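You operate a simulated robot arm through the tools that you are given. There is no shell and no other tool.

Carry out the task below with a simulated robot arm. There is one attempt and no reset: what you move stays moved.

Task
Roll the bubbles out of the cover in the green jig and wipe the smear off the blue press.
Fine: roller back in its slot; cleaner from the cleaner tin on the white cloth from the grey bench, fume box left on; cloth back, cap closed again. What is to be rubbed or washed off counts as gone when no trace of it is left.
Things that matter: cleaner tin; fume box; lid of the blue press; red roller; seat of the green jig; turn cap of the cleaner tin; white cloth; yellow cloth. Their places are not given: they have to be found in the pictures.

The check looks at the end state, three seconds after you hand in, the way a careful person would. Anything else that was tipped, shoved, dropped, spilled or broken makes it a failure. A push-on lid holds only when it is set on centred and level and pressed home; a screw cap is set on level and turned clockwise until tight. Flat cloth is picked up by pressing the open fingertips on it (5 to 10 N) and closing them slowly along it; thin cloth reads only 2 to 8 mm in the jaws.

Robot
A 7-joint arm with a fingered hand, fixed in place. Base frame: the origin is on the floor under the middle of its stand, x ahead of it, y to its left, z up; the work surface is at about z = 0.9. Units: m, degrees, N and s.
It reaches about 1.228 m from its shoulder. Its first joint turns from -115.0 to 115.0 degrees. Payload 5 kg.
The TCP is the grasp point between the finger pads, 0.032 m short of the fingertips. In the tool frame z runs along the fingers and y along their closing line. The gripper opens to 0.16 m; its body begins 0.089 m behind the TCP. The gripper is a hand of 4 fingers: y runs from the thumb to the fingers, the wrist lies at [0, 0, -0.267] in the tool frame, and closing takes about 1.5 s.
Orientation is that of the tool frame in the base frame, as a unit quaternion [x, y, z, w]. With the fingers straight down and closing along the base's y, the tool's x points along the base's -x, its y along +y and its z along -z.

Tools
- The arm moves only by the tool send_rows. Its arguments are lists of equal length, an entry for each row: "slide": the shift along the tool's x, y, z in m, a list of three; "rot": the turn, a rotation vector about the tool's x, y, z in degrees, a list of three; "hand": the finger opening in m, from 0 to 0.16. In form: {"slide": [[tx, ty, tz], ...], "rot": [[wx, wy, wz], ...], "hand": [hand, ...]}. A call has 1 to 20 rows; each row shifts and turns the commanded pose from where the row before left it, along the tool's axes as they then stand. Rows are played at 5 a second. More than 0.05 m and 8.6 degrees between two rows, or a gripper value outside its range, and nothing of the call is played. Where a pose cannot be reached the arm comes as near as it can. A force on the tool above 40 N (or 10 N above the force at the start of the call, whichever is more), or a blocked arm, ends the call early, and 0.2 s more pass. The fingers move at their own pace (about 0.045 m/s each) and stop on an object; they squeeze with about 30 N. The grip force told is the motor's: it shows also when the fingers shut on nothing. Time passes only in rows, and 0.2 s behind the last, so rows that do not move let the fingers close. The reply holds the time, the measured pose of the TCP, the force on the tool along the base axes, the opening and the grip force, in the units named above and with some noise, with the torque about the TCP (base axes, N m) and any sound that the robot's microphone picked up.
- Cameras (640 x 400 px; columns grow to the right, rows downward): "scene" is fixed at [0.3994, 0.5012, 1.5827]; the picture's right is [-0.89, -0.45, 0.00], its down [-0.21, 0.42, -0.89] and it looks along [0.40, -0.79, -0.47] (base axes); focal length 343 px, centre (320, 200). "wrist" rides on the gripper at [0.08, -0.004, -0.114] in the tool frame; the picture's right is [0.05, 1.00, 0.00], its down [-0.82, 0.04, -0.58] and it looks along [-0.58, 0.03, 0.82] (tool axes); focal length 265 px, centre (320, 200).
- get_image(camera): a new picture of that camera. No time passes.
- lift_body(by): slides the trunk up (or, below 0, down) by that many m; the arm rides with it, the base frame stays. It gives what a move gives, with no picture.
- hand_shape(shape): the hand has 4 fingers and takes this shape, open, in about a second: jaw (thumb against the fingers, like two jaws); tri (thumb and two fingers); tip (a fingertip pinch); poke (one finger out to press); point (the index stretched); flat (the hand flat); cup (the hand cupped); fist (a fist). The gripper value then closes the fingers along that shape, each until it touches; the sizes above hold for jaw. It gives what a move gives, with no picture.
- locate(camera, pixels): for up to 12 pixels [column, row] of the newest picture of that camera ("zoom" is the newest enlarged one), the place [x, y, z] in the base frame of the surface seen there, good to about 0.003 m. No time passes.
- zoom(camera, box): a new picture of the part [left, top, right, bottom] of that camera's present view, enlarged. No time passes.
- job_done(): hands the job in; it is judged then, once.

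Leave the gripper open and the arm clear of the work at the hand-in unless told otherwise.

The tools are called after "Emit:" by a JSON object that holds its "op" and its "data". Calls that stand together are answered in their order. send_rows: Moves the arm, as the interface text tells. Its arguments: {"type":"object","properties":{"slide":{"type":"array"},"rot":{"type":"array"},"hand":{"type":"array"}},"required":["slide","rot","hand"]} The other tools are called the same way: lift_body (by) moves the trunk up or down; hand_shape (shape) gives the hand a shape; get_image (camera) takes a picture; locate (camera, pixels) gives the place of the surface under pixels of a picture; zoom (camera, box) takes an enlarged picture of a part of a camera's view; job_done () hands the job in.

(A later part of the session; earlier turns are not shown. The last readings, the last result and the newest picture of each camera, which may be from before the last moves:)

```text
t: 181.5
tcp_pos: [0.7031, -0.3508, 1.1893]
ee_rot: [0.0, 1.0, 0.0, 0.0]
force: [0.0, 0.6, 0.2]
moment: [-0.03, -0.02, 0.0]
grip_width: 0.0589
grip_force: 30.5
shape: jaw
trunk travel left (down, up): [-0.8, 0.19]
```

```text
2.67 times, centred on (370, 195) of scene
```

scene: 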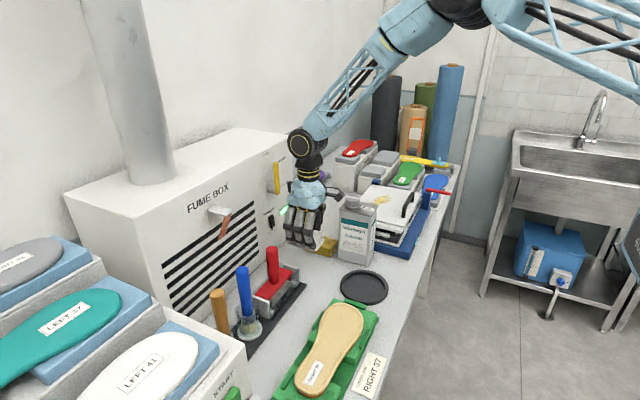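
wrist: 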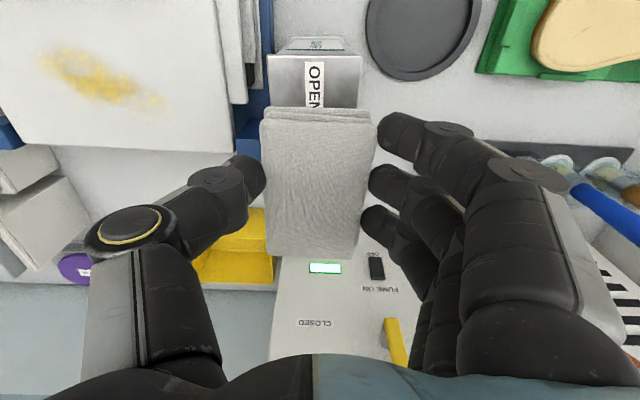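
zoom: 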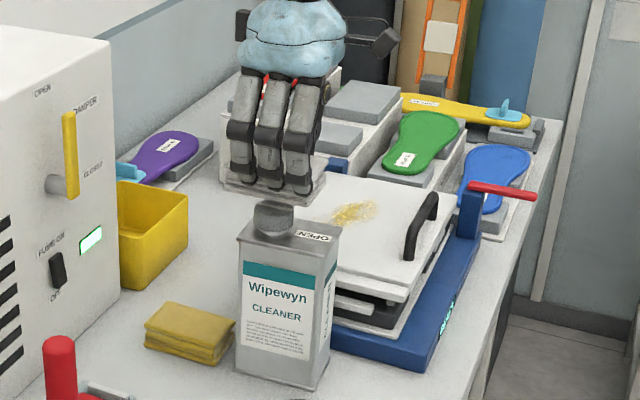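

The cloth is right above the open cap. I'll lower gently onto it.

Emit:
{"op": "send_rows", "data": {"slide": [[0, 0, 0.006], [0, 0, 0.006], [0, 0, 0.004], [0, 0, 0.003], [0, 0, 0]], "rot": [[0, 0, 0], [0, 0, 0], [0, 0, 0], [0, 0, 0], [0, 0, 0]], "hand": [0.03, 0.03, 0.03, 0.03, 0.03]}}

Emit:
{"op": "get_image", "data": {"camera": "wrist"}}

Emit:
{"op": "zoom", "data": {"camera": "scene", "box": [330, 150, 420, 240]}}

```text
t: 182.7
tcp_pos: [0.703, -0.3514, 1.1686]
ee_rot: [0.001, 1.0, -0.001, -0.001]
force: [-0.5, 0.9, 0.4]
moment: [0.01, 0.04, 0.01]
grip_width: 0.0585
grip_force: 30.0
shape: jaw
trunk travel left (down, up): [-0.8, 0.19]
```

```text
taken
```

wrist: 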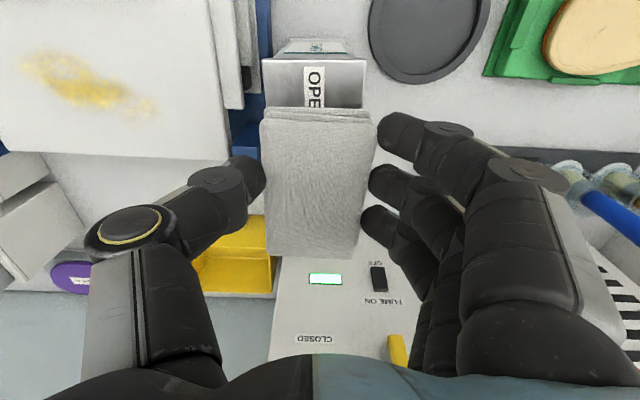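

```text
4.44 times, centred on (375, 195) of scene
```

zoom: 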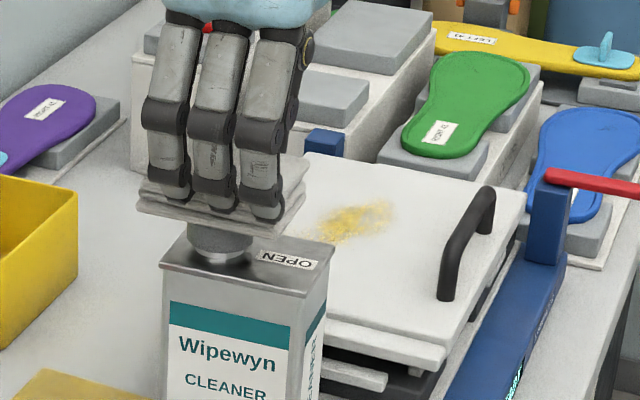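

Just touching distance. I'll press lightly, about 3 to 6 N, for a moment.

Emit:
{"op": "send_rows", "data": {"slide": [[0, 0, 0.002], [0, 0, 0.002], [0, 0, 0.001], [0, 0, 0]], "rot": [[0, 0, 0], [0, 0, 0], [0, 0, 0], [0, 0, 0]], "hand": [0.03, 0.03, 0.03, 0.03]}}

Emit:
{"op": "zoom", "data": {"camera": "scene", "box": [330, 150, 420, 240]}}

```text
t: 183.7
tcp_pos: [0.7043, -0.3517, 1.1631]
ee_rot: [0.0, 1.0, -0.001, 0.0]
force: [0.0, 0.7, 0.6]
moment: [-0.03, -0.04, 0.02]
grip_width: 0.0588
grip_force: 29.8
shape: jaw
trunk travel left (down, up): [-0.8, 0.19]
```

```text
4.44 times, centred on (375, 195) of scene
```

zoom: 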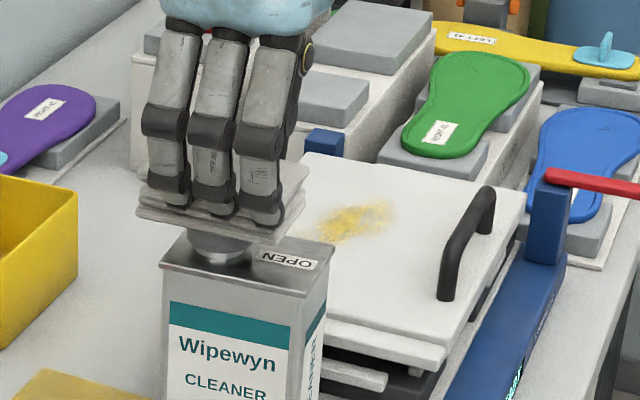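

Emit:
{"op": "send_rows", "data": {"slide": [[0, 0, 0.002], [0, 0, 0.002], [0, 0, 0.002], [0, 0, 0]], "rot": [[0, 0, 0], [0, 0, 0], [0, 0, 0], [0, 0, 0]], "hand": [0.03, 0.03, 0.03, 0.03]}}

Emit:
{"op": "zoom", "data": {"camera": "scene", "box": [330, 150, 420, 240]}}

```text
t: 184.8
tcp_pos: [0.704, -0.352, 1.1625]
ee_rot: [-0.001, 1.0, -0.002, 0.003]
force: [-6.2, 4.4, 25.3]
moment: [0.16, 0.09, 0.03]
grip_width: 0.06
grip_force: 30.1
shape: jaw
trunk travel left (down, up): [-0.8, 0.19]
stopped in row 4: the force on the tool passed its limit at 41 N (the readings are from after the stop); the commanded pose is now the measured one
```

```text
4.44 times, centred on (375, 195) of scene
```

zoom: 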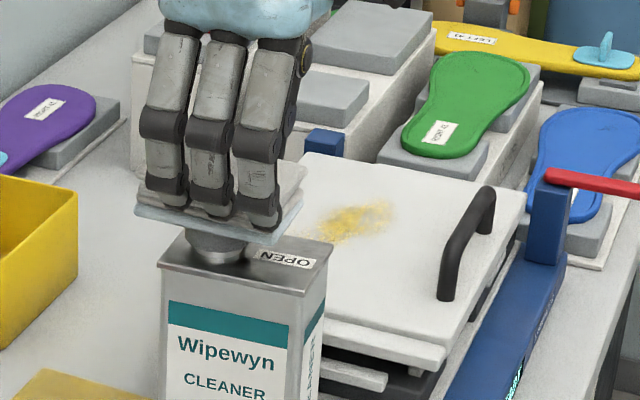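

The bottom layer of the cloth has turned bluish-wet, so dabbing on the open cap works. I'll lift off and check the cloth and tin.

Emit:
{"op": "send_rows", "data": {"slide": [[0, 0, -0.005], [0, 0, -0.015], [0, 0, -0.03], [0, 0, -0.03], [0, 0, 0]], "rot": [[0, 0, 0], [0, 0, 0], [0, 0, 0], [0, 0, 0], [0, 0, 0]], "hand": [0.03, 0.03, 0.03, 0.03, 0.03]}}

Emit:
{"op": "get_image", "data": {"camera": "wrist"}}

Emit:
{"op": "zoom", "data": {"camera": "scene", "box": [310, 120, 430, 270]}}

Emit:
{"op": "zoom", "data": {"camera": "scene", "box": [340, 140, 410, 230]}}

```text
t: 186.0
tcp_pos: [0.7046, -0.3527, 1.2374]
ee_rot: [0.0, 1.0, -0.002, 0.001]
force: [-0.4, 0.2, -0.6]
moment: [-0.02, 0.01, 0.0]
grip_width: 0.0598
grip_force: 29.9
shape: jaw
trunk travel left (down, up): [-0.8, 0.19]
```

```text
taken
```

wrist: 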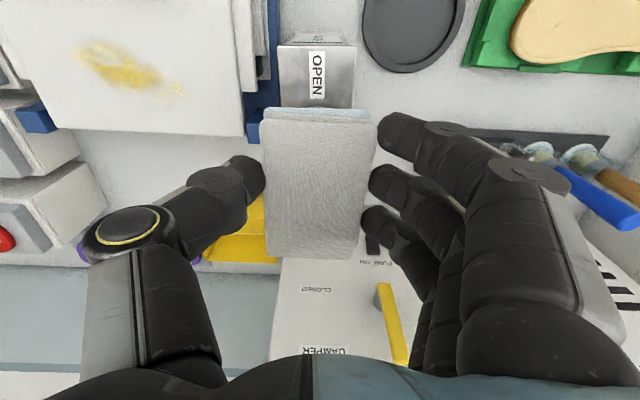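

```text
2.67 times, centred on (370, 195) of scene
```

zoom: 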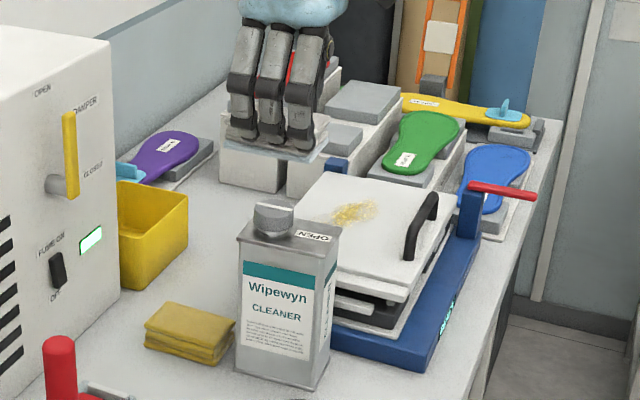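

```text
4.44 times, centred on (375, 185) of scene
```

zoom: 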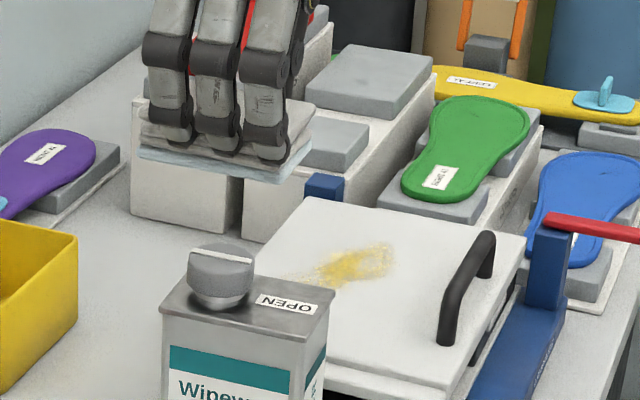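

The cloth's underside is wet with cleaner and the tin stands undisturbed. Now I'll map the smear on the press lid.

Emit:
{"op": "zoom", "data": {"camera": "wrist", "box": [10, 0, 270, 150]}}

Emit:
{"op": "locate", "data": {"camera": "zoom", "pixels": [[160, 95], [370, 195], [430, 225], [200, 160], [260, 110], [330, 230], [180, 120], [400, 190], [300, 200], [230, 90], [590, 330], [100, 320]]}}

Emit:
{"op": "zoom", "data": {"camera": "scene", "box": [360, 170, 440, 240]}}

Emit:
{"op": "locate", "data": {"camera": "zoom", "pixels": [[50, 165], [100, 120], [200, 130], [250, 105], [270, 80], [160, 110], [170, 160], [120, 175], [225, 150], [70, 140], [330, 200], [400, 80]]}}

```text
2.46 times, centred on (140, 75) of wrist
```

zoom: 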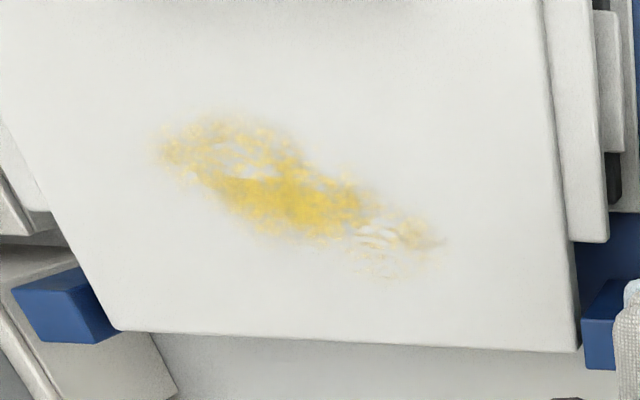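

```text
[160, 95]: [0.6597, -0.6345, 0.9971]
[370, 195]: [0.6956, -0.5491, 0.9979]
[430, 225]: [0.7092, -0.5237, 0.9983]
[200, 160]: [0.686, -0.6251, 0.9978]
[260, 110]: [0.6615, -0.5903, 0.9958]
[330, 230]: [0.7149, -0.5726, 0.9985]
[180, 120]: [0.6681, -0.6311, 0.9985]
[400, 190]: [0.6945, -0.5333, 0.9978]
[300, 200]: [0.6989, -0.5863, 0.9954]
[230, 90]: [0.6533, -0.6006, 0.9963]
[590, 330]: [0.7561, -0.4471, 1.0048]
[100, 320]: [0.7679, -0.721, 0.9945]
```

```text
5.71 times, centred on (400, 205) of scene
```

zoom: 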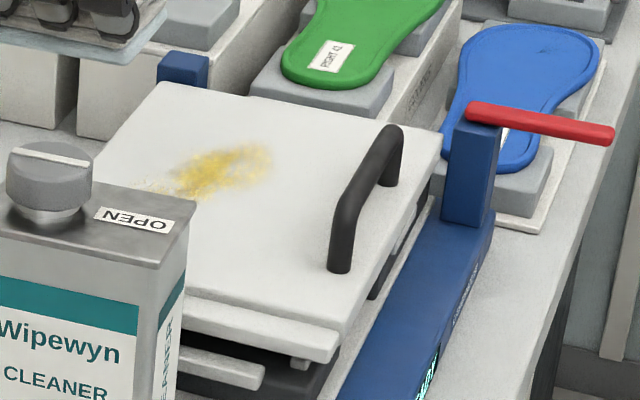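

```text
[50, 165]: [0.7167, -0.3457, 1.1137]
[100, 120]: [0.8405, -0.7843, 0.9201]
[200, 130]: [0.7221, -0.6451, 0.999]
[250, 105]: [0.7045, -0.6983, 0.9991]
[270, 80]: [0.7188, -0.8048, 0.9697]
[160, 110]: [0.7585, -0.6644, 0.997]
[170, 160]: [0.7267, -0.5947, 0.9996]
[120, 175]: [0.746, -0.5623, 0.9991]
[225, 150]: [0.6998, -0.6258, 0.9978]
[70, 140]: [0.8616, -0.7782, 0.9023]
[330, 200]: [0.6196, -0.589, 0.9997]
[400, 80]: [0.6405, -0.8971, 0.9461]
```

Smear extents: x 0.655 to 0.732, y -0.638 to -0.515 on the lid at z≈0.998. The pad covers about 9.5 cm in x, so strokes along y at TCP x≈0.685 cover it. I'll move over the lid's right end and lower to just above.

Emit:
{"op": "send_rows", "data": {"slide": [[0.005, -0.03, 0], [0.005, -0.04, 0], [0.005, -0.04, 0], [0.0046, -0.032, 0], [0, 0, 0.04], [0, 0, 0.04], [0, 0, 0.04], [0, 0, 0.04], [0, 0, 0.02], [0, 0, 0]], "rot": [[0, 0, 0], [0, 0, 0], [0, 0, 0], [0, 0, 0], [0, 0, 0], [0, 0, 0], [0, 0, 0], [0, 0, 0], [0, 0, 0], [0, 0, 0]], "hand": [0.03, 0.03, 0.03, 0.03, 0.03, 0.03, 0.03, 0.03, 0.03, 0.03]}}

Emit:
{"op": "get_image", "data": {"camera": "wrist"}}

Emit:
{"op": "zoom", "data": {"camera": "scene", "box": [330, 130, 450, 260]}}

```text
t: 188.2
tcp_pos: [0.6867, -0.4966, 1.0605]
ee_rot: [0.0, 1.0, -0.002, 0.002]
force: [0.3, 0.3, -0.9]
moment: [0.03, 0.0, -0.04]
grip_width: 0.0598
grip_force: 29.9
shape: jaw
trunk travel left (down, up): [-0.8, 0.19]
```

```text
taken
```

wrist: 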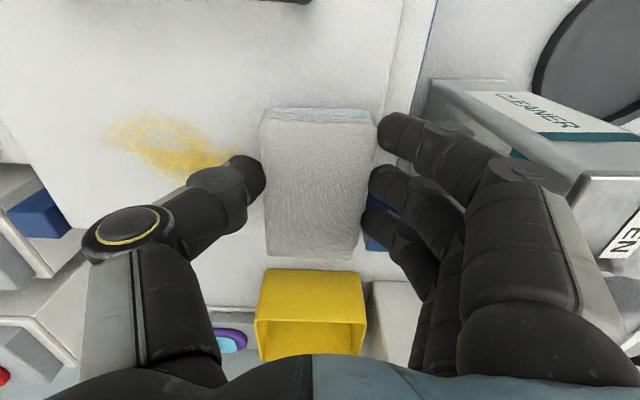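

```text
3.08 times, centred on (390, 195) of scene
```

zoom: 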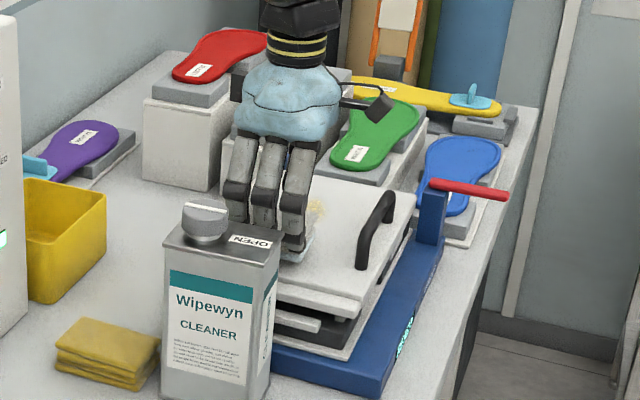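

I'll lower to touch the lid gently.

Emit:
{"op": "send_rows", "data": {"slide": [[0, 0, 0.005], [0, 0, 0.004], [0, 0, 0.003], [0, 0, 0]], "rot": [[0, 0, 0], [0, 0, 0], [0, 0, 0], [0, 0, 0]], "hand": [0.03, 0.03, 0.03, 0.03]}}

```text
t: 189.2
tcp_pos: [0.6855, -0.4956, 1.0484]
ee_rot: [0.0, 1.0, -0.002, 0.002]
force: [0.0, -0.4, 2.3]
moment: [0.08, 0.09, 0.04]
grip_width: 0.0598
grip_force: 30.4
shape: jaw
trunk travel left (down, up): [-0.8, 0.19]
```

Emit:
{"op": "send_rows", "data": {"slide": [[0, 0, 0.001], [0, 0, 0.001], [0, 0, 0]], "rot": [[0, 0, 0], [0, 0, 0], [0, 0, 0]], "hand": [0.03, 0.03, 0.03]}}

```text
t: 190.0
tcp_pos: [0.6854, -0.4956, 1.0484]
ee_rot: [0.0, 1.0, -0.002, 0.003]
force: [0.7, -2.1, 17.8]
moment: [0.26, 0.09, 0.02]
grip_width: 0.0596
grip_force: 30.0
shape: jaw
trunk travel left (down, up): [-0.8, 0.19]
```

18 N is a bit firm. I'll ease 1 mm and stroke toward -y across the smear.

Emit:
{"op": "send_rows", "data": {"slide": [[0, 0, -0.001], [0, -0.01, 0], [0, -0.015, 0], [0, -0.015, 0], [0, -0.015, 0], [0, -0.015, 0], [0, -0.015, 0], [0, 0, 0]], "rot": [[0, 0, 0], [0, 0, 0], [0, 0, 0], [0, 0, 0], [0, 0, 0], [0, 0, 0], [0, 0, 0], [0, 0, 0]], "hand": [0.03, 0.03, 0.03, 0.03, 0.03, 0.03, 0.03, 0.03]}}

Emit:
{"op": "get_image", "data": {"camera": "wrist"}}

Emit:
{"op": "zoom", "data": {"camera": "scene", "box": [330, 130, 450, 260]}}

```text
t: 191.8
tcp_pos: [0.685, -0.5799, 1.0464]
ee_rot: [0.0, 1.0, -0.002, 0.002]
force: [-0.6, 2.2, 5.6]
moment: [0.27, 0.05, 0.01]
grip_width: 0.0599
grip_force: 29.8
shape: jaw
trunk travel left (down, up): [-0.8, 0.19]
```

```text
taken
```

wrist: 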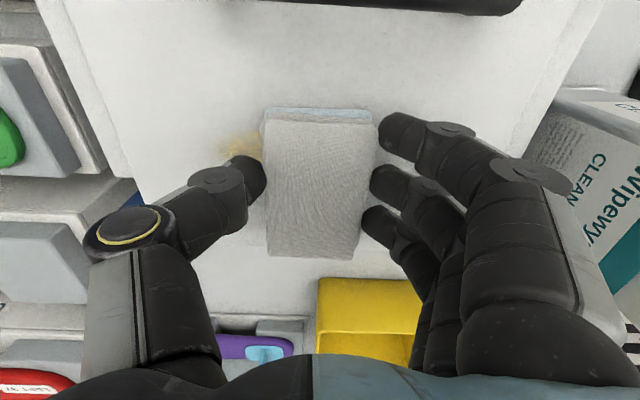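

```text
3.08 times, centred on (390, 195) of scene
```

zoom: 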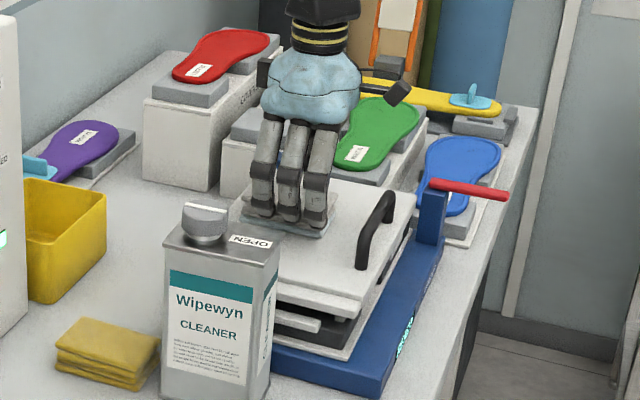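

It's wiping off well, with only a faint remainder on the -y side. I'll continue the stroke to y≈-0.655 and come back.

Emit:
{"op": "send_rows", "data": {"slide": [[0, -0.015, 0.0005], [0, -0.015, 0], [0, -0.015, 0], [0, -0.015, 0], [0, -0.012, 0], [0, 0.015, 0], [0, 0.015, 0], [0, 0.015, 0], [0, 0.015, 0], [0, 0.015, 0], [0, 0.015, 0], [0, 0.015, 0], [0, 0.015, 0], [0, 0.015, 0], [0, 0.015, 0], [0, 0, 0]], "rot": [[0, 0, 0], [0, 0, 0], [0, 0, 0], [0, 0, 0], [0, 0, 0], [0, 0, 0], [0, 0, 0], [0, 0, 0], [0, 0, 0], [0, 0, 0], [0, 0, 0], [0, 0, 0], [0, 0, 0], [0, 0, 0], [0, 0, 0], [0, 0, 0]], "hand": [0.03, 0.03, 0.03, 0.03, 0.03, 0.03, 0.03, 0.03, 0.03, 0.03, 0.03, 0.03, 0.03, 0.03, 0.03, 0.03]}}

Emit:
{"op": "get_image", "data": {"camera": "wrist"}}

Emit:
{"op": "zoom", "data": {"camera": "wrist", "box": [20, 60, 270, 220]}}

Emit:
{"op": "zoom", "data": {"camera": "scene", "box": [330, 130, 450, 260]}}

```text
t: 195.2
tcp_pos: [0.6854, -0.5031, 1.0468]
ee_rot: [0.001, 1.0, -0.002, 0.002]
force: [-0.6, -6.5, 18.0]
moment: [-0.16, 0.05, 0.04]
grip_width: 0.0596
grip_force: 30.0
shape: jaw
trunk travel left (down, up): [-0.8, 0.19]
```

```text
taken
```

wrist: 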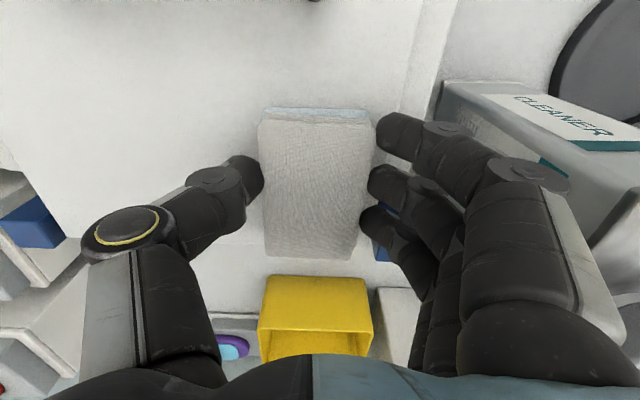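

```text
2.50 times, centred on (145, 140) of wrist
```

zoom: 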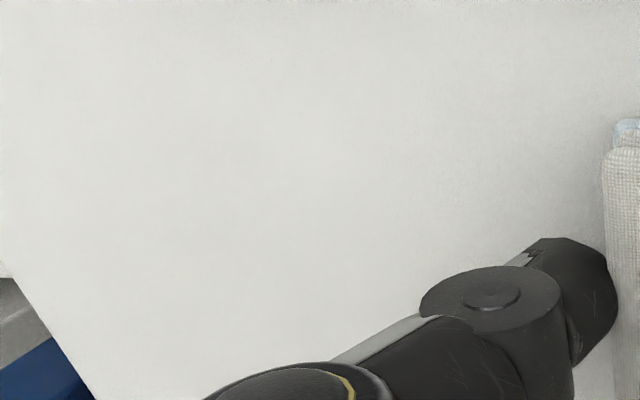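

```text
3.08 times, centred on (390, 195) of scene
```

zoom: 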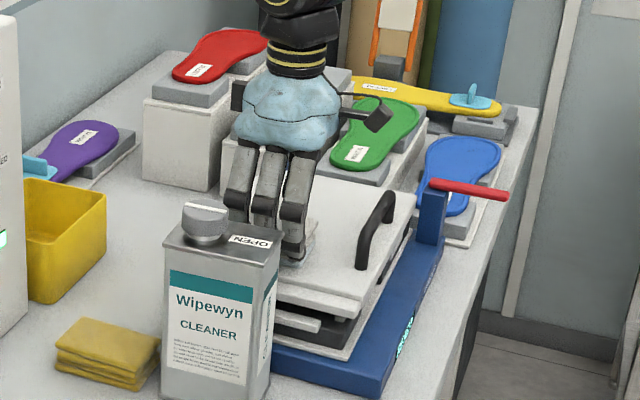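

It looks gone. To leave no trace I'll do another pair of strokes with small x offsets and slightly lighter pressure.

Emit:
{"op": "send_rows", "data": {"slide": [[-0.01, 0, -0.0008], [0, -0.016, 0], [0, -0.016, 0], [0, -0.016, 0], [0, -0.016, 0], [0, -0.016, 0], [0, -0.016, 0], [0, -0.016, 0], [0, -0.016, 0], [0, -0.016, 0], [0.02, 0, 0], [0, 0.016, 0], [0, 0.016, 0], [0, 0.016, 0], [0, 0.016, 0], [0, 0.016, 0], [0, 0.016, 0], [0, 0.016, 0], [0, 0.016, 0], [0, 0.016, 0]], "rot": [[0, 0, 0], [0, 0, 0], [0, 0, 0], [0, 0, 0], [0, 0, 0], [0, 0, 0], [0, 0, 0], [0, 0, 0], [0, 0, 0], [0, 0, 0], [0, 0, 0], [0, 0, 0], [0, 0, 0], [0, 0, 0], [0, 0, 0], [0, 0, 0], [0, 0, 0], [0, 0, 0], [0, 0, 0], [0, 0, 0]], "hand": [0.03, 0.03, 0.03, 0.03, 0.03, 0.03, 0.03, 0.03, 0.03, 0.03, 0.03, 0.03, 0.03, 0.03, 0.03, 0.03, 0.03, 0.03, 0.03, 0.03]}}

Emit:
{"op": "get_image", "data": {"camera": "wrist"}}

Emit:
{"op": "zoom", "data": {"camera": "scene", "box": [360, 170, 440, 240]}}

```text
t: 199.4
tcp_pos: [0.675, -0.5022, 1.0463]
ee_rot: [0.001, 1.0, -0.002, 0.002]
force: [-0.7, -2.6, 10.3]
moment: [0.07, 0.03, 0.0]
grip_width: 0.0596
grip_force: 29.8
shape: jaw
trunk travel left (down, up): [-0.8, 0.19]
```

```text
taken
```

wrist: 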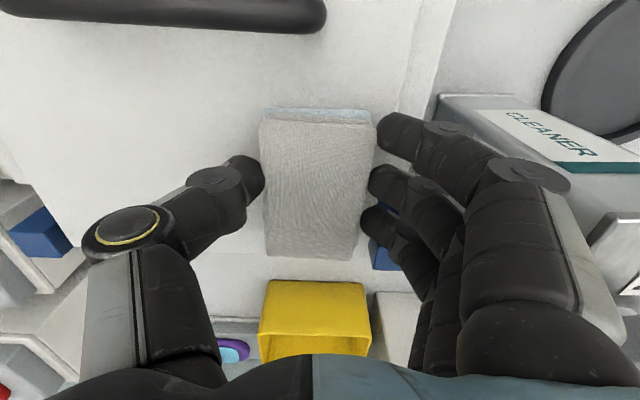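

```text
5.71 times, centred on (400, 205) of scene
```

zoom: 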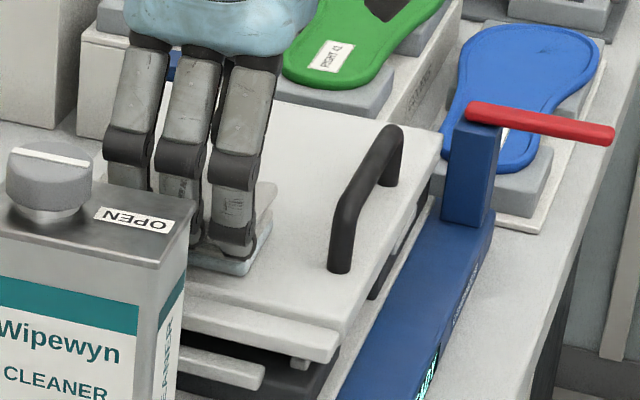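

I'll lift straight up and inspect the whole lid.

Emit:
{"op": "send_rows", "data": {"slide": [[0, 0, -0.01], [0, 0, -0.03], [0, 0, -0.04], [0, 0, -0.04], [0, 0, -0.04], [0, 0, -0.04], [0.02, 0.03, 0], [0.03, 0.03, 0], [0, 0, 0]], "rot": [[0, 0, 0], [0, 0, 0], [0, 0, 0], [0, 0, 0], [0, 0, 0], [0, 0, 0], [0, 0, 0], [0, 0, 0], [0, 0, 0]], "hand": [0.03, 0.03, 0.03, 0.03, 0.03, 0.03, 0.03, 0.03, 0.03]}}

Emit:
{"op": "get_image", "data": {"camera": "wrist"}}

Emit:
{"op": "zoom", "data": {"camera": "wrist", "box": [0, 0, 300, 200]}}

Emit:
{"op": "zoom", "data": {"camera": "scene", "box": [360, 170, 440, 240]}}

```text
t: 201.4
tcp_pos: [0.6251, -0.442, 1.2445]
ee_rot: [-0.001, 1.0, -0.001, 0.001]
force: [1.0, 0.1, -0.3]
moment: [0.05, 0.01, 0.02]
grip_width: 0.0599
grip_force: 29.9
shape: jaw
trunk travel left (down, up): [-0.8, 0.19]
```

```text
taken
```

wrist: 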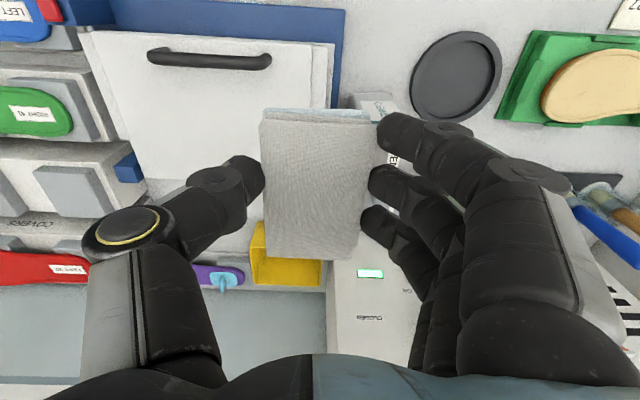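

```text
2.00 times, centred on (150, 100) of wrist
```

zoom: 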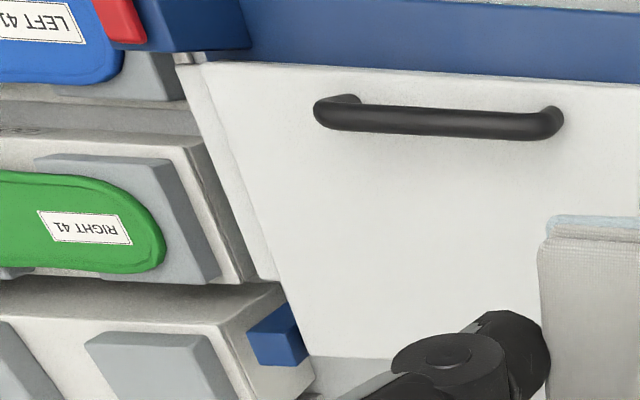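

```text
5.71 times, centred on (400, 205) of scene
```

zoom: 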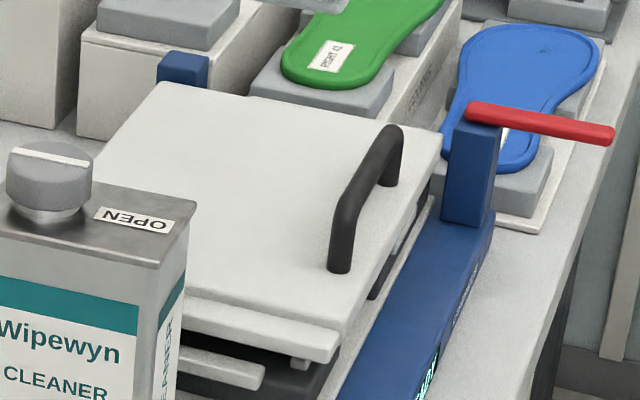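

The lid is clean with no trace visible. Now the cloth goes back: over to its home spot at TCP (0.8045, -0.2395).

Emit:
{"op": "send_rows", "data": {"slide": [[-0.03, 0.0337, -0.005], [-0.03, 0.0337, 0], [-0.03, 0.0337, 0], [-0.03, 0.0337, 0], [-0.03, 0.0337, 0], [-0.0294, 0.034, 0], [0, 0, 0.04], [0, 0, 0.04], [0, 0, 0.045], [0, 0, 0.045], [0, 0, 0.045], [0, 0, 0.045], [0, 0, 0]], "rot": [[0, 0, 0], [0, 0, 0], [0, 0, 0], [0, 0, 0], [0, 0, 0], [0, 0, 0], [0, 0, 0], [0, 0, 0], [0, 0, 0], [0, 0, 0], [0, 0, 0], [0, 0, 0], [0, 0, 0]], "hand": [0.03, 0.03, 0.03, 0.03, 0.03, 0.03, 0.03, 0.03, 0.03, 0.03, 0.03, 0.03, 0.03]}}

Emit:
{"op": "get_image", "data": {"camera": "wrist"}}

Emit:
{"op": "zoom", "data": {"camera": "scene", "box": [250, 170, 370, 290]}}

```text
t: 204.2
tcp_pos: [0.8023, -0.2392, 0.9924]
ee_rot: [-0.001, 1.0, -0.002, 0.002]
force: [0.8, -0.5, -0.7]
moment: [-0.01, 0.0, 0.01]
grip_width: 0.06
grip_force: 30.3
shape: jaw
trunk travel left (down, up): [-0.8, 0.19]
```

```text
taken
```

wrist: 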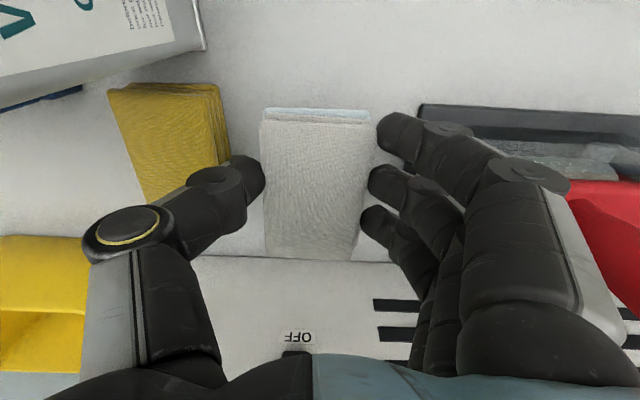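

```text
3.33 times, centred on (310, 230) of scene
```

zoom: 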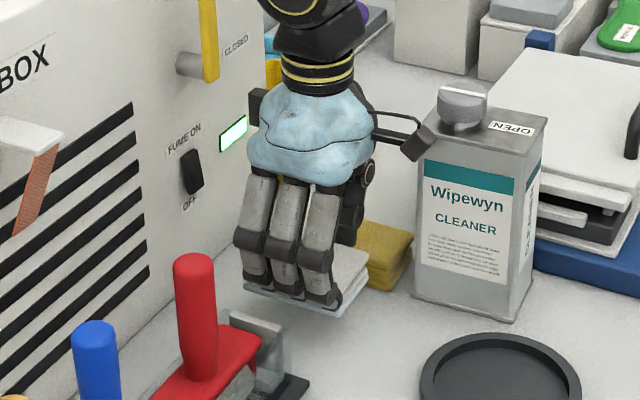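

Aligned above its home. I'll lower to touch the bench.

Emit:
{"op": "send_rows", "data": {"slide": [[-0.002, 0, 0.015], [0, 0, 0.015], [0, 0, 0.006], [0, 0, 0.003], [0, 0, 0]], "rot": [[0, 0, 0], [0, 0, 0], [0, 0, 0], [0, 0, 0], [0, 0, 0]], "hand": [0.03, 0.03, 0.03, 0.03, 0.03]}}

```text
t: 205.4
tcp_pos: [0.8073, -0.2395, 0.9519]
ee_rot: [0.0, 1.0, -0.002, 0.001]
force: [-0.1, 0.5, -0.1]
moment: [-0.02, 0.02, -0.03]
grip_width: 0.0596
grip_force: 30.1
shape: jaw
trunk travel left (down, up): [-0.8, 0.19]
```

Emit:
{"op": "send_rows", "data": {"slide": [[0, 0, 0.001], [0, 0, 0.001], [0, 0, 0]], "rot": [[0, 0, 0], [0, 0, 0], [0, 0, 0]], "hand": [0.03, 0.03, 0.03]}}

```text
t: 206.2
tcp_pos: [0.8069, -0.2393, 0.9509]
ee_rot: [-0.001, 1.0, -0.002, 0.002]
force: [-1.1, -0.6, 1.7]
moment: [0.06, 0.02, -0.01]
grip_width: 0.06
grip_force: 29.6
shape: jaw
trunk travel left (down, up): [-0.8, 0.19]
```

Contact with the bench. I'll release, opening to 0.078, then rise.

Emit:
{"op": "send_rows", "data": {"slide": [[0, 0, 0], [0, 0, 0], [0, 0, 0], [0, 0, 0], [0, 0, -0.02], [0, 0, -0.03], [0, 0, -0.04], [0, 0, -0.045], [0, 0, -0.045], [0, 0, -0.045]], "rot": [[0, 0, 0], [0, 0, 0], [0, 0, 0], [0, 0, 0], [0, 0, 0], [0, 0, 0], [0, 0, 0], [0, 0, 0], [0, 0, 0], [0, 0, 0]], "hand": [0.065, 0.072, 0.077, 0.077, 0.077, 0.077, 0.077, 0.077, 0.077, 0.077]}}

Emit:
{"op": "get_image", "data": {"camera": "wrist"}}

Emit:
{"op": "get_image", "data": {"camera": "scene"}}

Emit:
{"op": "zoom", "data": {"camera": "scene", "box": [250, 190, 370, 310]}}

```text
t: 208.4
tcp_pos: [0.8063, -0.2372, 1.1721]
ee_rot: [0.0, 1.0, -0.001, 0.002]
force: [-1.1, -2.0, 0.5]
moment: [-0.03, -0.05, 0.02]
grip_width: 0.0761
grip_force: 0.0
shape: jaw
trunk travel left (down, up): [-0.8, 0.19]
```

```text
taken
```

wrist: 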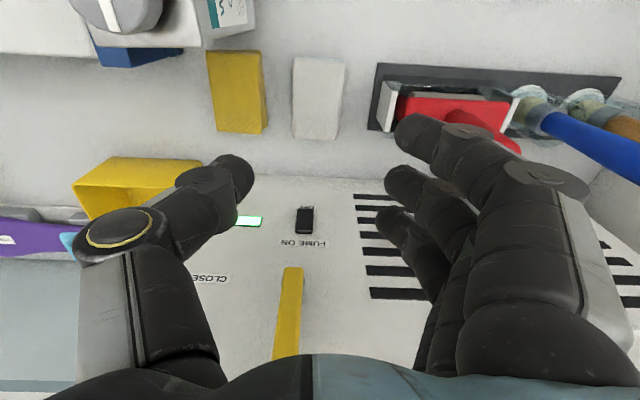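

```text
taken
```

scene: 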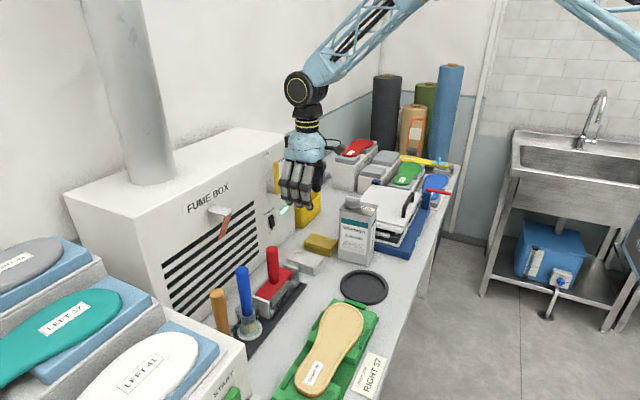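

```text
3.33 times, centred on (310, 250) of scene
```

zoom: 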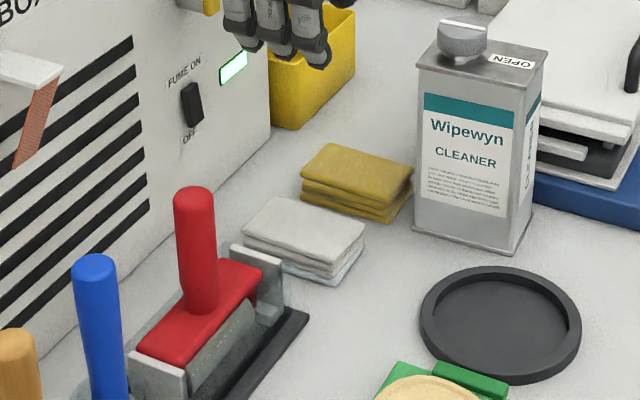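

The cloth is back on its spot. Last item is the cap. I'll rise, take the "tri" shape, and go above the cap.

Emit:
{"op": "send_rows", "data": {"slide": [[0, 0, -0.045], [0, 0, -0.045], [0.02, -0.028, 0], [0.02, -0.029, 0], [0.02, -0.029, 0], [0.02, -0.0288, 0], [0, 0, 0]], "rot": [[0, 0, 0], [0, 0, 0], [0, 0, 0], [0, 0, 0], [0, 0, 0], [0, 0, 0], [0, 0, 0]], "hand": [0.08, 0.08, 0.08, 0.08, 0.08, 0.08, 0.08]}}

Emit:
{"op": "hand_shape", "data": {"shape": "tri"}}

Emit:
{"op": "get_image", "data": {"camera": "wrist"}}

Emit:
{"op": "zoom", "data": {"camera": "wrist", "box": [250, 20, 390, 160]}}

```text
t: 210.0
tcp_pos: [0.7265, -0.3519, 1.2646]
ee_rot: [-0.001, 1.0, -0.001, 0.001]
force: [0.4, 0.0, -0.7]
moment: [-0.01, 0.0, 0.0]
grip_width: 0.0795
grip_force: 0.0
shape: jaw
trunk travel left (down, up): [-0.8, 0.19]
```

```text
t: 210.9
tcp_pos: [0.7244, -0.3541, 1.2652]
ee_rot: [0.0, 1.0, -0.001, 0.001]
force: [0.5, -0.9, -0.8]
moment: [-0.01, 0.0, -0.02]
grip_width: 0.1599
grip_force: 0.1
shape: tri
trunk travel left (down, up): [-0.8, 0.19]
```

```text
taken
```

wrist: 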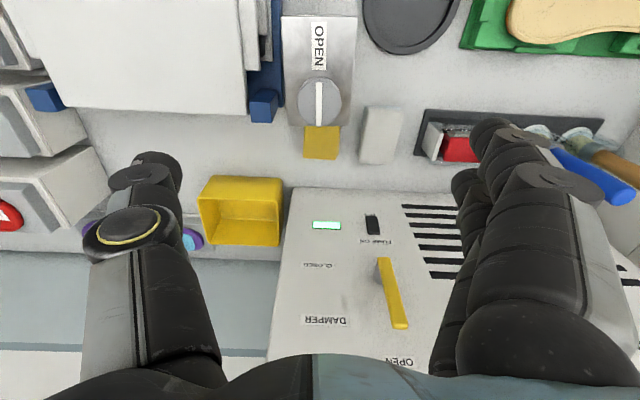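

```text
2.86 times, centred on (320, 90) of wrist
```

zoom: 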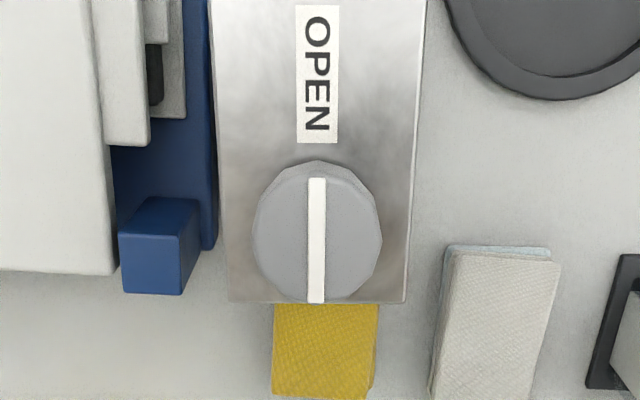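

Emit:
{"op": "locate", "data": {"camera": "zoom", "pixels": [[260, 240], [376, 240], [317, 185], [317, 298], [317, 242], [215, 100], [420, 100], [232, 298], [404, 300], [317, 170]]}}

Emit:
{"op": "zoom", "data": {"camera": "wrist", "box": [0, 0, 260, 130]}}

```text
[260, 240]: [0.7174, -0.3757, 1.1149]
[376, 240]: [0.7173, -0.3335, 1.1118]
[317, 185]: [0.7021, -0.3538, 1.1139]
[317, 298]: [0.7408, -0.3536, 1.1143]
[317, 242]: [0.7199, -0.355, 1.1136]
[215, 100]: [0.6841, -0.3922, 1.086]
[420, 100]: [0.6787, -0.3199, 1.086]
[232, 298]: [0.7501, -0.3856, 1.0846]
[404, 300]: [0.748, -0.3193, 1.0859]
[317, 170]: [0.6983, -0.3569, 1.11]
```

```text
2.46 times, centred on (130, 65) of wrist
```

zoom: 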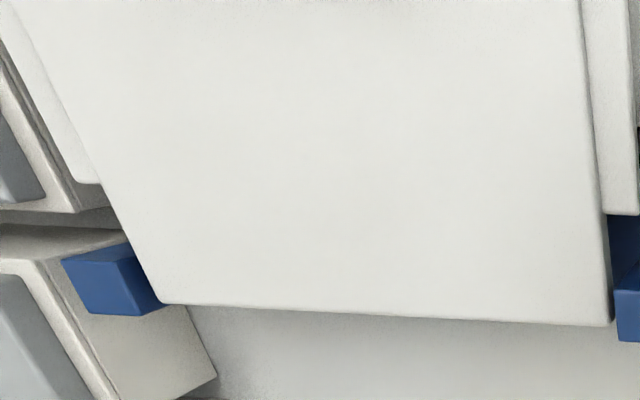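

The lid is spotless all over. The cap centre is (0.7215, -0.3546). I'll align the three-finger grip and lower to z≈1.125.

Emit:
{"op": "send_rows", "data": {"slide": [[-0.0066, -0.001, 0.03], [0, 0, 0.04], [0, 0, 0.04], [0, 0, 0.02], [0, 0, 0.0105], [0, 0, 0]], "rot": [[0, 0, 0], [0, 0, 0], [0, 0, 0], [0, 0, 0], [0, 0, 0], [0, 0, 0]], "hand": [0.1, 0.08, 0.08, 0.08, 0.08, 0.08]}}

Emit:
{"op": "get_image", "data": {"camera": "wrist"}}

Emit:
{"op": "locate", "data": {"camera": "wrist", "pixels": [[320, 165], [285, 165], [357, 165], [320, 140], [320, 200], [240, 165], [400, 140], [395, 190]]}}

```text
t: 212.3
tcp_pos: [0.7351, -0.3555, 1.1253]
ee_rot: [0.0, 1.0, -0.001, 0.002]
force: [-0.2, -0.3, 0.2]
moment: [-0.02, 0.02, 0.01]
grip_width: 0.0809
grip_force: 0.0
shape: tri
trunk travel left (down, up): [-0.8, 0.19]
```

```text
taken
```

wrist: 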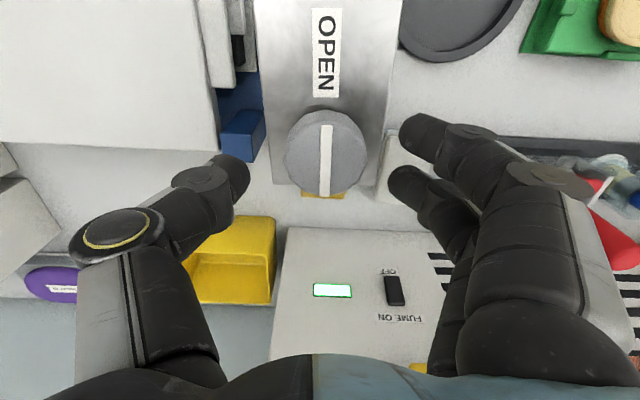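

```text
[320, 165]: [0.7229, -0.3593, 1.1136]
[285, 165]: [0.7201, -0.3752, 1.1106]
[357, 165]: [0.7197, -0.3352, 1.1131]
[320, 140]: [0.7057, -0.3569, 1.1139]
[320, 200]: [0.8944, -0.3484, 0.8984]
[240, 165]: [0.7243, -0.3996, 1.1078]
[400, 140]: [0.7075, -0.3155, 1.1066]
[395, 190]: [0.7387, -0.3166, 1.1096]
```

Slight offset compared with the earlier good grasp, so I'll shift -4 mm in x and +2.5 mm in y, then close slowly.

Emit:
{"op": "send_rows", "data": {"slide": [[0.004, 0.0025, 0], [0, 0, 0], [0, 0, 0], [0, 0, 0], [0, 0, 0], [0, 0, 0], [0, 0, 0], [0, 0, 0]], "rot": [[0, 0, 0], [0, 0, 0], [0, 0, 0], [0, 0, 0], [0, 0, 0], [0, 0, 0], [0, 0, 0], [0, 0, 0]], "hand": [0.08, 0.065, 0.055, 0.047, 0.04, 0.035, 0.03, 0.03]}}

Emit:
{"op": "get_image", "data": {"camera": "wrist"}}

Emit:
{"op": "zoom", "data": {"camera": "scene", "box": [330, 160, 410, 270]}}

```text
t: 214.1
tcp_pos: [0.7294, -0.3533, 1.1254]
ee_rot: [0.0, 1.0, -0.001, 0.002]
force: [0.8, 1.0, -1.1]
moment: [0.01, -0.03, -0.07]
grip_width: 0.0319
grip_force: 29.9
shape: tri
trunk travel left (down, up): [-0.8, 0.19]
```

```text
taken
```

wrist: 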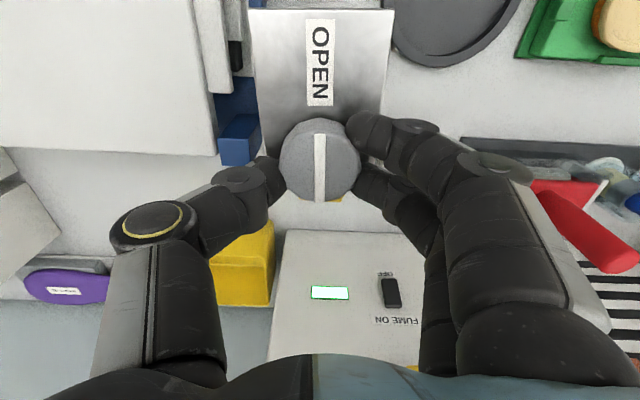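

```text
3.64 times, centred on (370, 215) of scene
```

zoom: 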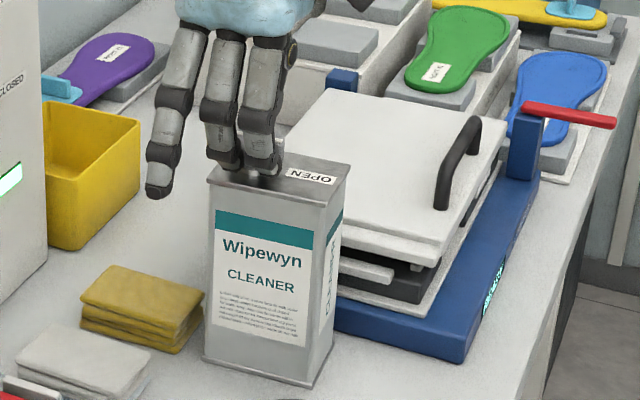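

Firm three-point grip. I'll turn clockwise about 41° first.

Emit:
{"op": "send_rows", "data": {"slide": [[0, -0.0014, 0], [0, -0.0014, 0], [0, -0.0014, 0], [0, -0.0014, 0], [0, -0.0014, 0], [0, 0, 0]], "rot": [[0, 0, 8.182], [0, 0, 8.182], [0, 0, 8.182], [0, 0, 8.182], [0, 0, 8.182], [0, 0, 0]], "hand": [0.025, 0.025, 0.025, 0.025, 0.025, 0.025]}}

Emit:
{"op": "get_image", "data": {"camera": "wrist"}}

Emit:
{"op": "zoom", "data": {"camera": "scene", "box": [330, 160, 410, 270]}}

```text
t: 215.5
tcp_pos: [0.7276, -0.3601, 1.1262]
ee_rot: [0.35, 0.937, -0.002, 0.003]
force: [-1.0, -1.3, -0.1]
moment: [-0.08, 0.03, 0.06]
grip_width: 0.0317
grip_force: 29.2
shape: tri
trunk travel left (down, up): [-0.8, 0.19]
```

```text
taken
```

wrist: 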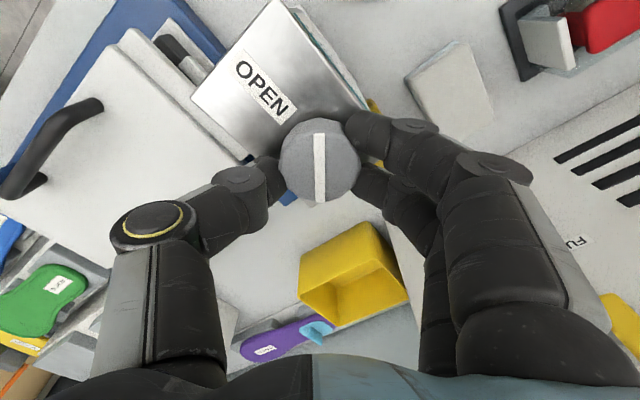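

```text
3.64 times, centred on (370, 215) of scene
```

zoom: 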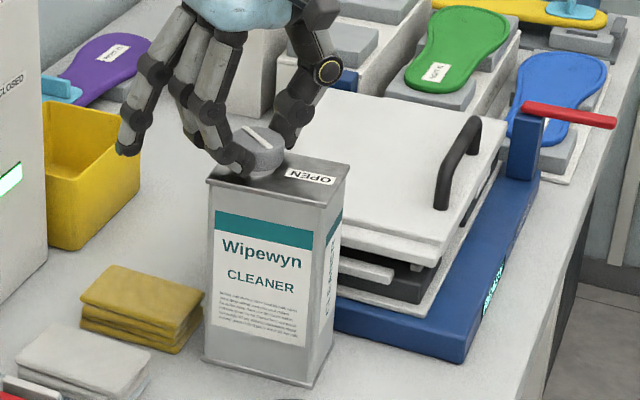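

Cap follows and the tin is still. Another 41°.

Emit:
{"op": "send_rows", "data": {"slide": [[0, -0.0014, 0], [0, -0.0014, 0], [0, -0.0014, 0], [0, -0.0014, 0], [0, -0.0014, 0], [0, 0, 0]], "rot": [[0, 0, 8.182], [0, 0, 8.182], [0, 0, 8.182], [0, 0, 8.182], [0, 0, 8.182], [0, 0, 0]], "hand": [0.025, 0.025, 0.025, 0.025, 0.025, 0.025]}}

Emit:
{"op": "get_image", "data": {"camera": "wrist"}}

Emit:
{"op": "zoom", "data": {"camera": "scene", "box": [330, 160, 410, 270]}}

```text
t: 216.9
tcp_pos: [0.7208, -0.3644, 1.1252]
ee_rot: [0.655, 0.756, 0.0, 0.002]
force: [1.8, -1.5, 0.9]
moment: [0.02, -0.11, 0.0]
grip_width: 0.0313
grip_force: 30.1
shape: tri
trunk travel left (down, up): [-0.8, 0.19]
```

```text
taken
```

wrist: 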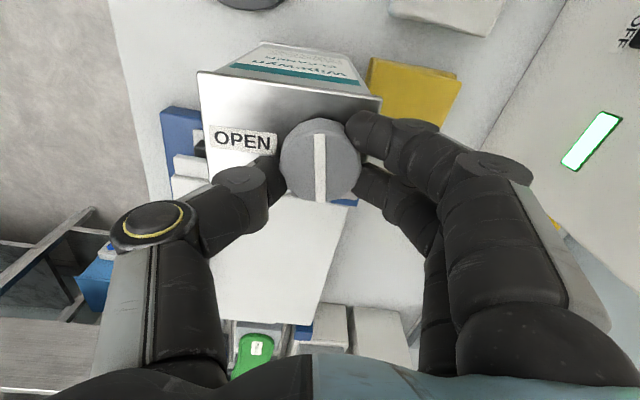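

```text
3.64 times, centred on (370, 215) of scene
```

zoom: 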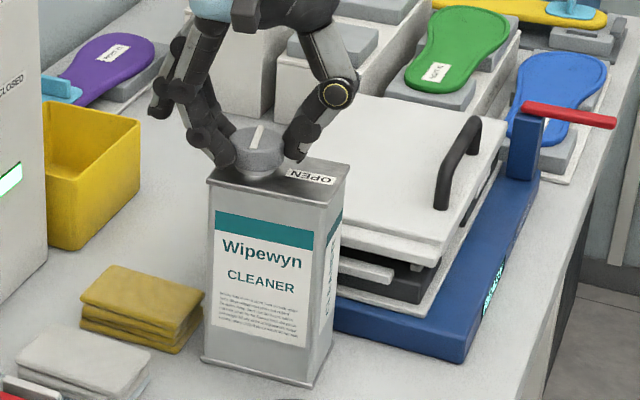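

About 8° to go to perpendicular. I'll turn the rest in small steps and watch the torque.

Emit:
{"op": "send_rows", "data": {"slide": [[0, -0.0007, 0], [0, -0.0007, 0], [0, 0, 0]], "rot": [[0, 0, 4], [0, 0, 4], [0, 0, 0]], "hand": [0.025, 0.025, 0.025]}}

Emit:
{"op": "get_image", "data": {"camera": "wrist"}}

```text
t: 217.7
tcp_pos: [0.7202, -0.3641, 1.126]
ee_rot: [0.705, 0.709, 0.0, 0.003]
force: [-0.3, -0.6, -1.5]
moment: [-0.08, 0.04, -0.01]
grip_width: 0.0314
grip_force: 30.0
shape: tri
trunk travel left (down, up): [-0.8, 0.19]
```

```text
taken
```

wrist: 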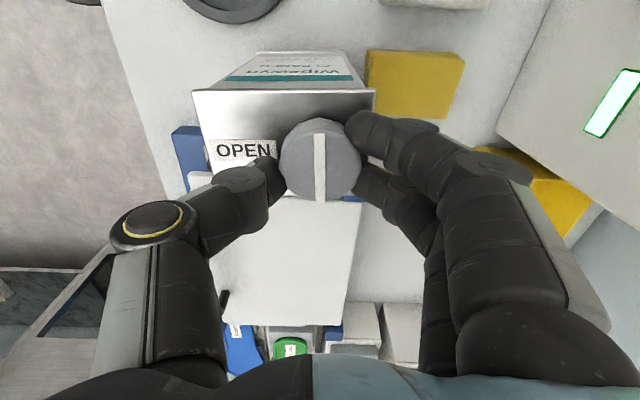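

At 90° now, the original closed look, with no torque felt. I'll turn slightly more to feel for the stop.

Emit:
{"op": "send_rows", "data": {"slide": [[0, -0.0006, 0], [0, 0, 0], [0, 0, 0]], "rot": [[0, 0, 3.5], [0, 0, 0], [0, 0, 0]], "hand": [0.025, 0.025, 0.025]}}

Emit:
{"op": "get_image", "data": {"camera": "wrist"}}

Emit:
{"op": "zoom", "data": {"camera": "scene", "box": [330, 160, 410, 270]}}

```text
t: 218.5
tcp_pos: [0.7197, -0.363, 1.125]
ee_rot: [0.727, 0.686, -0.001, 0.001]
force: [-0.9, 0.5, 0.6]
moment: [-0.03, 0.01, 0.03]
grip_width: 0.0316
grip_force: 29.9
shape: tri
trunk travel left (down, up): [-0.8, 0.19]
```

```text
taken
```

wrist: 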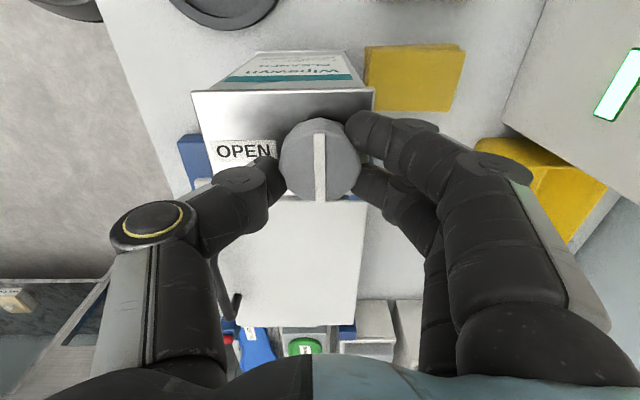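

```text
3.64 times, centred on (370, 215) of scene
```

zoom: 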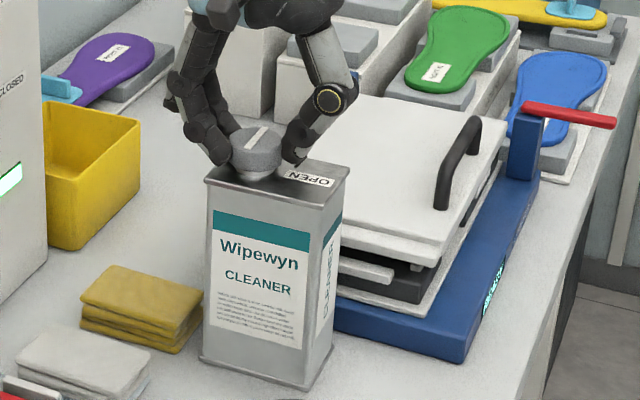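

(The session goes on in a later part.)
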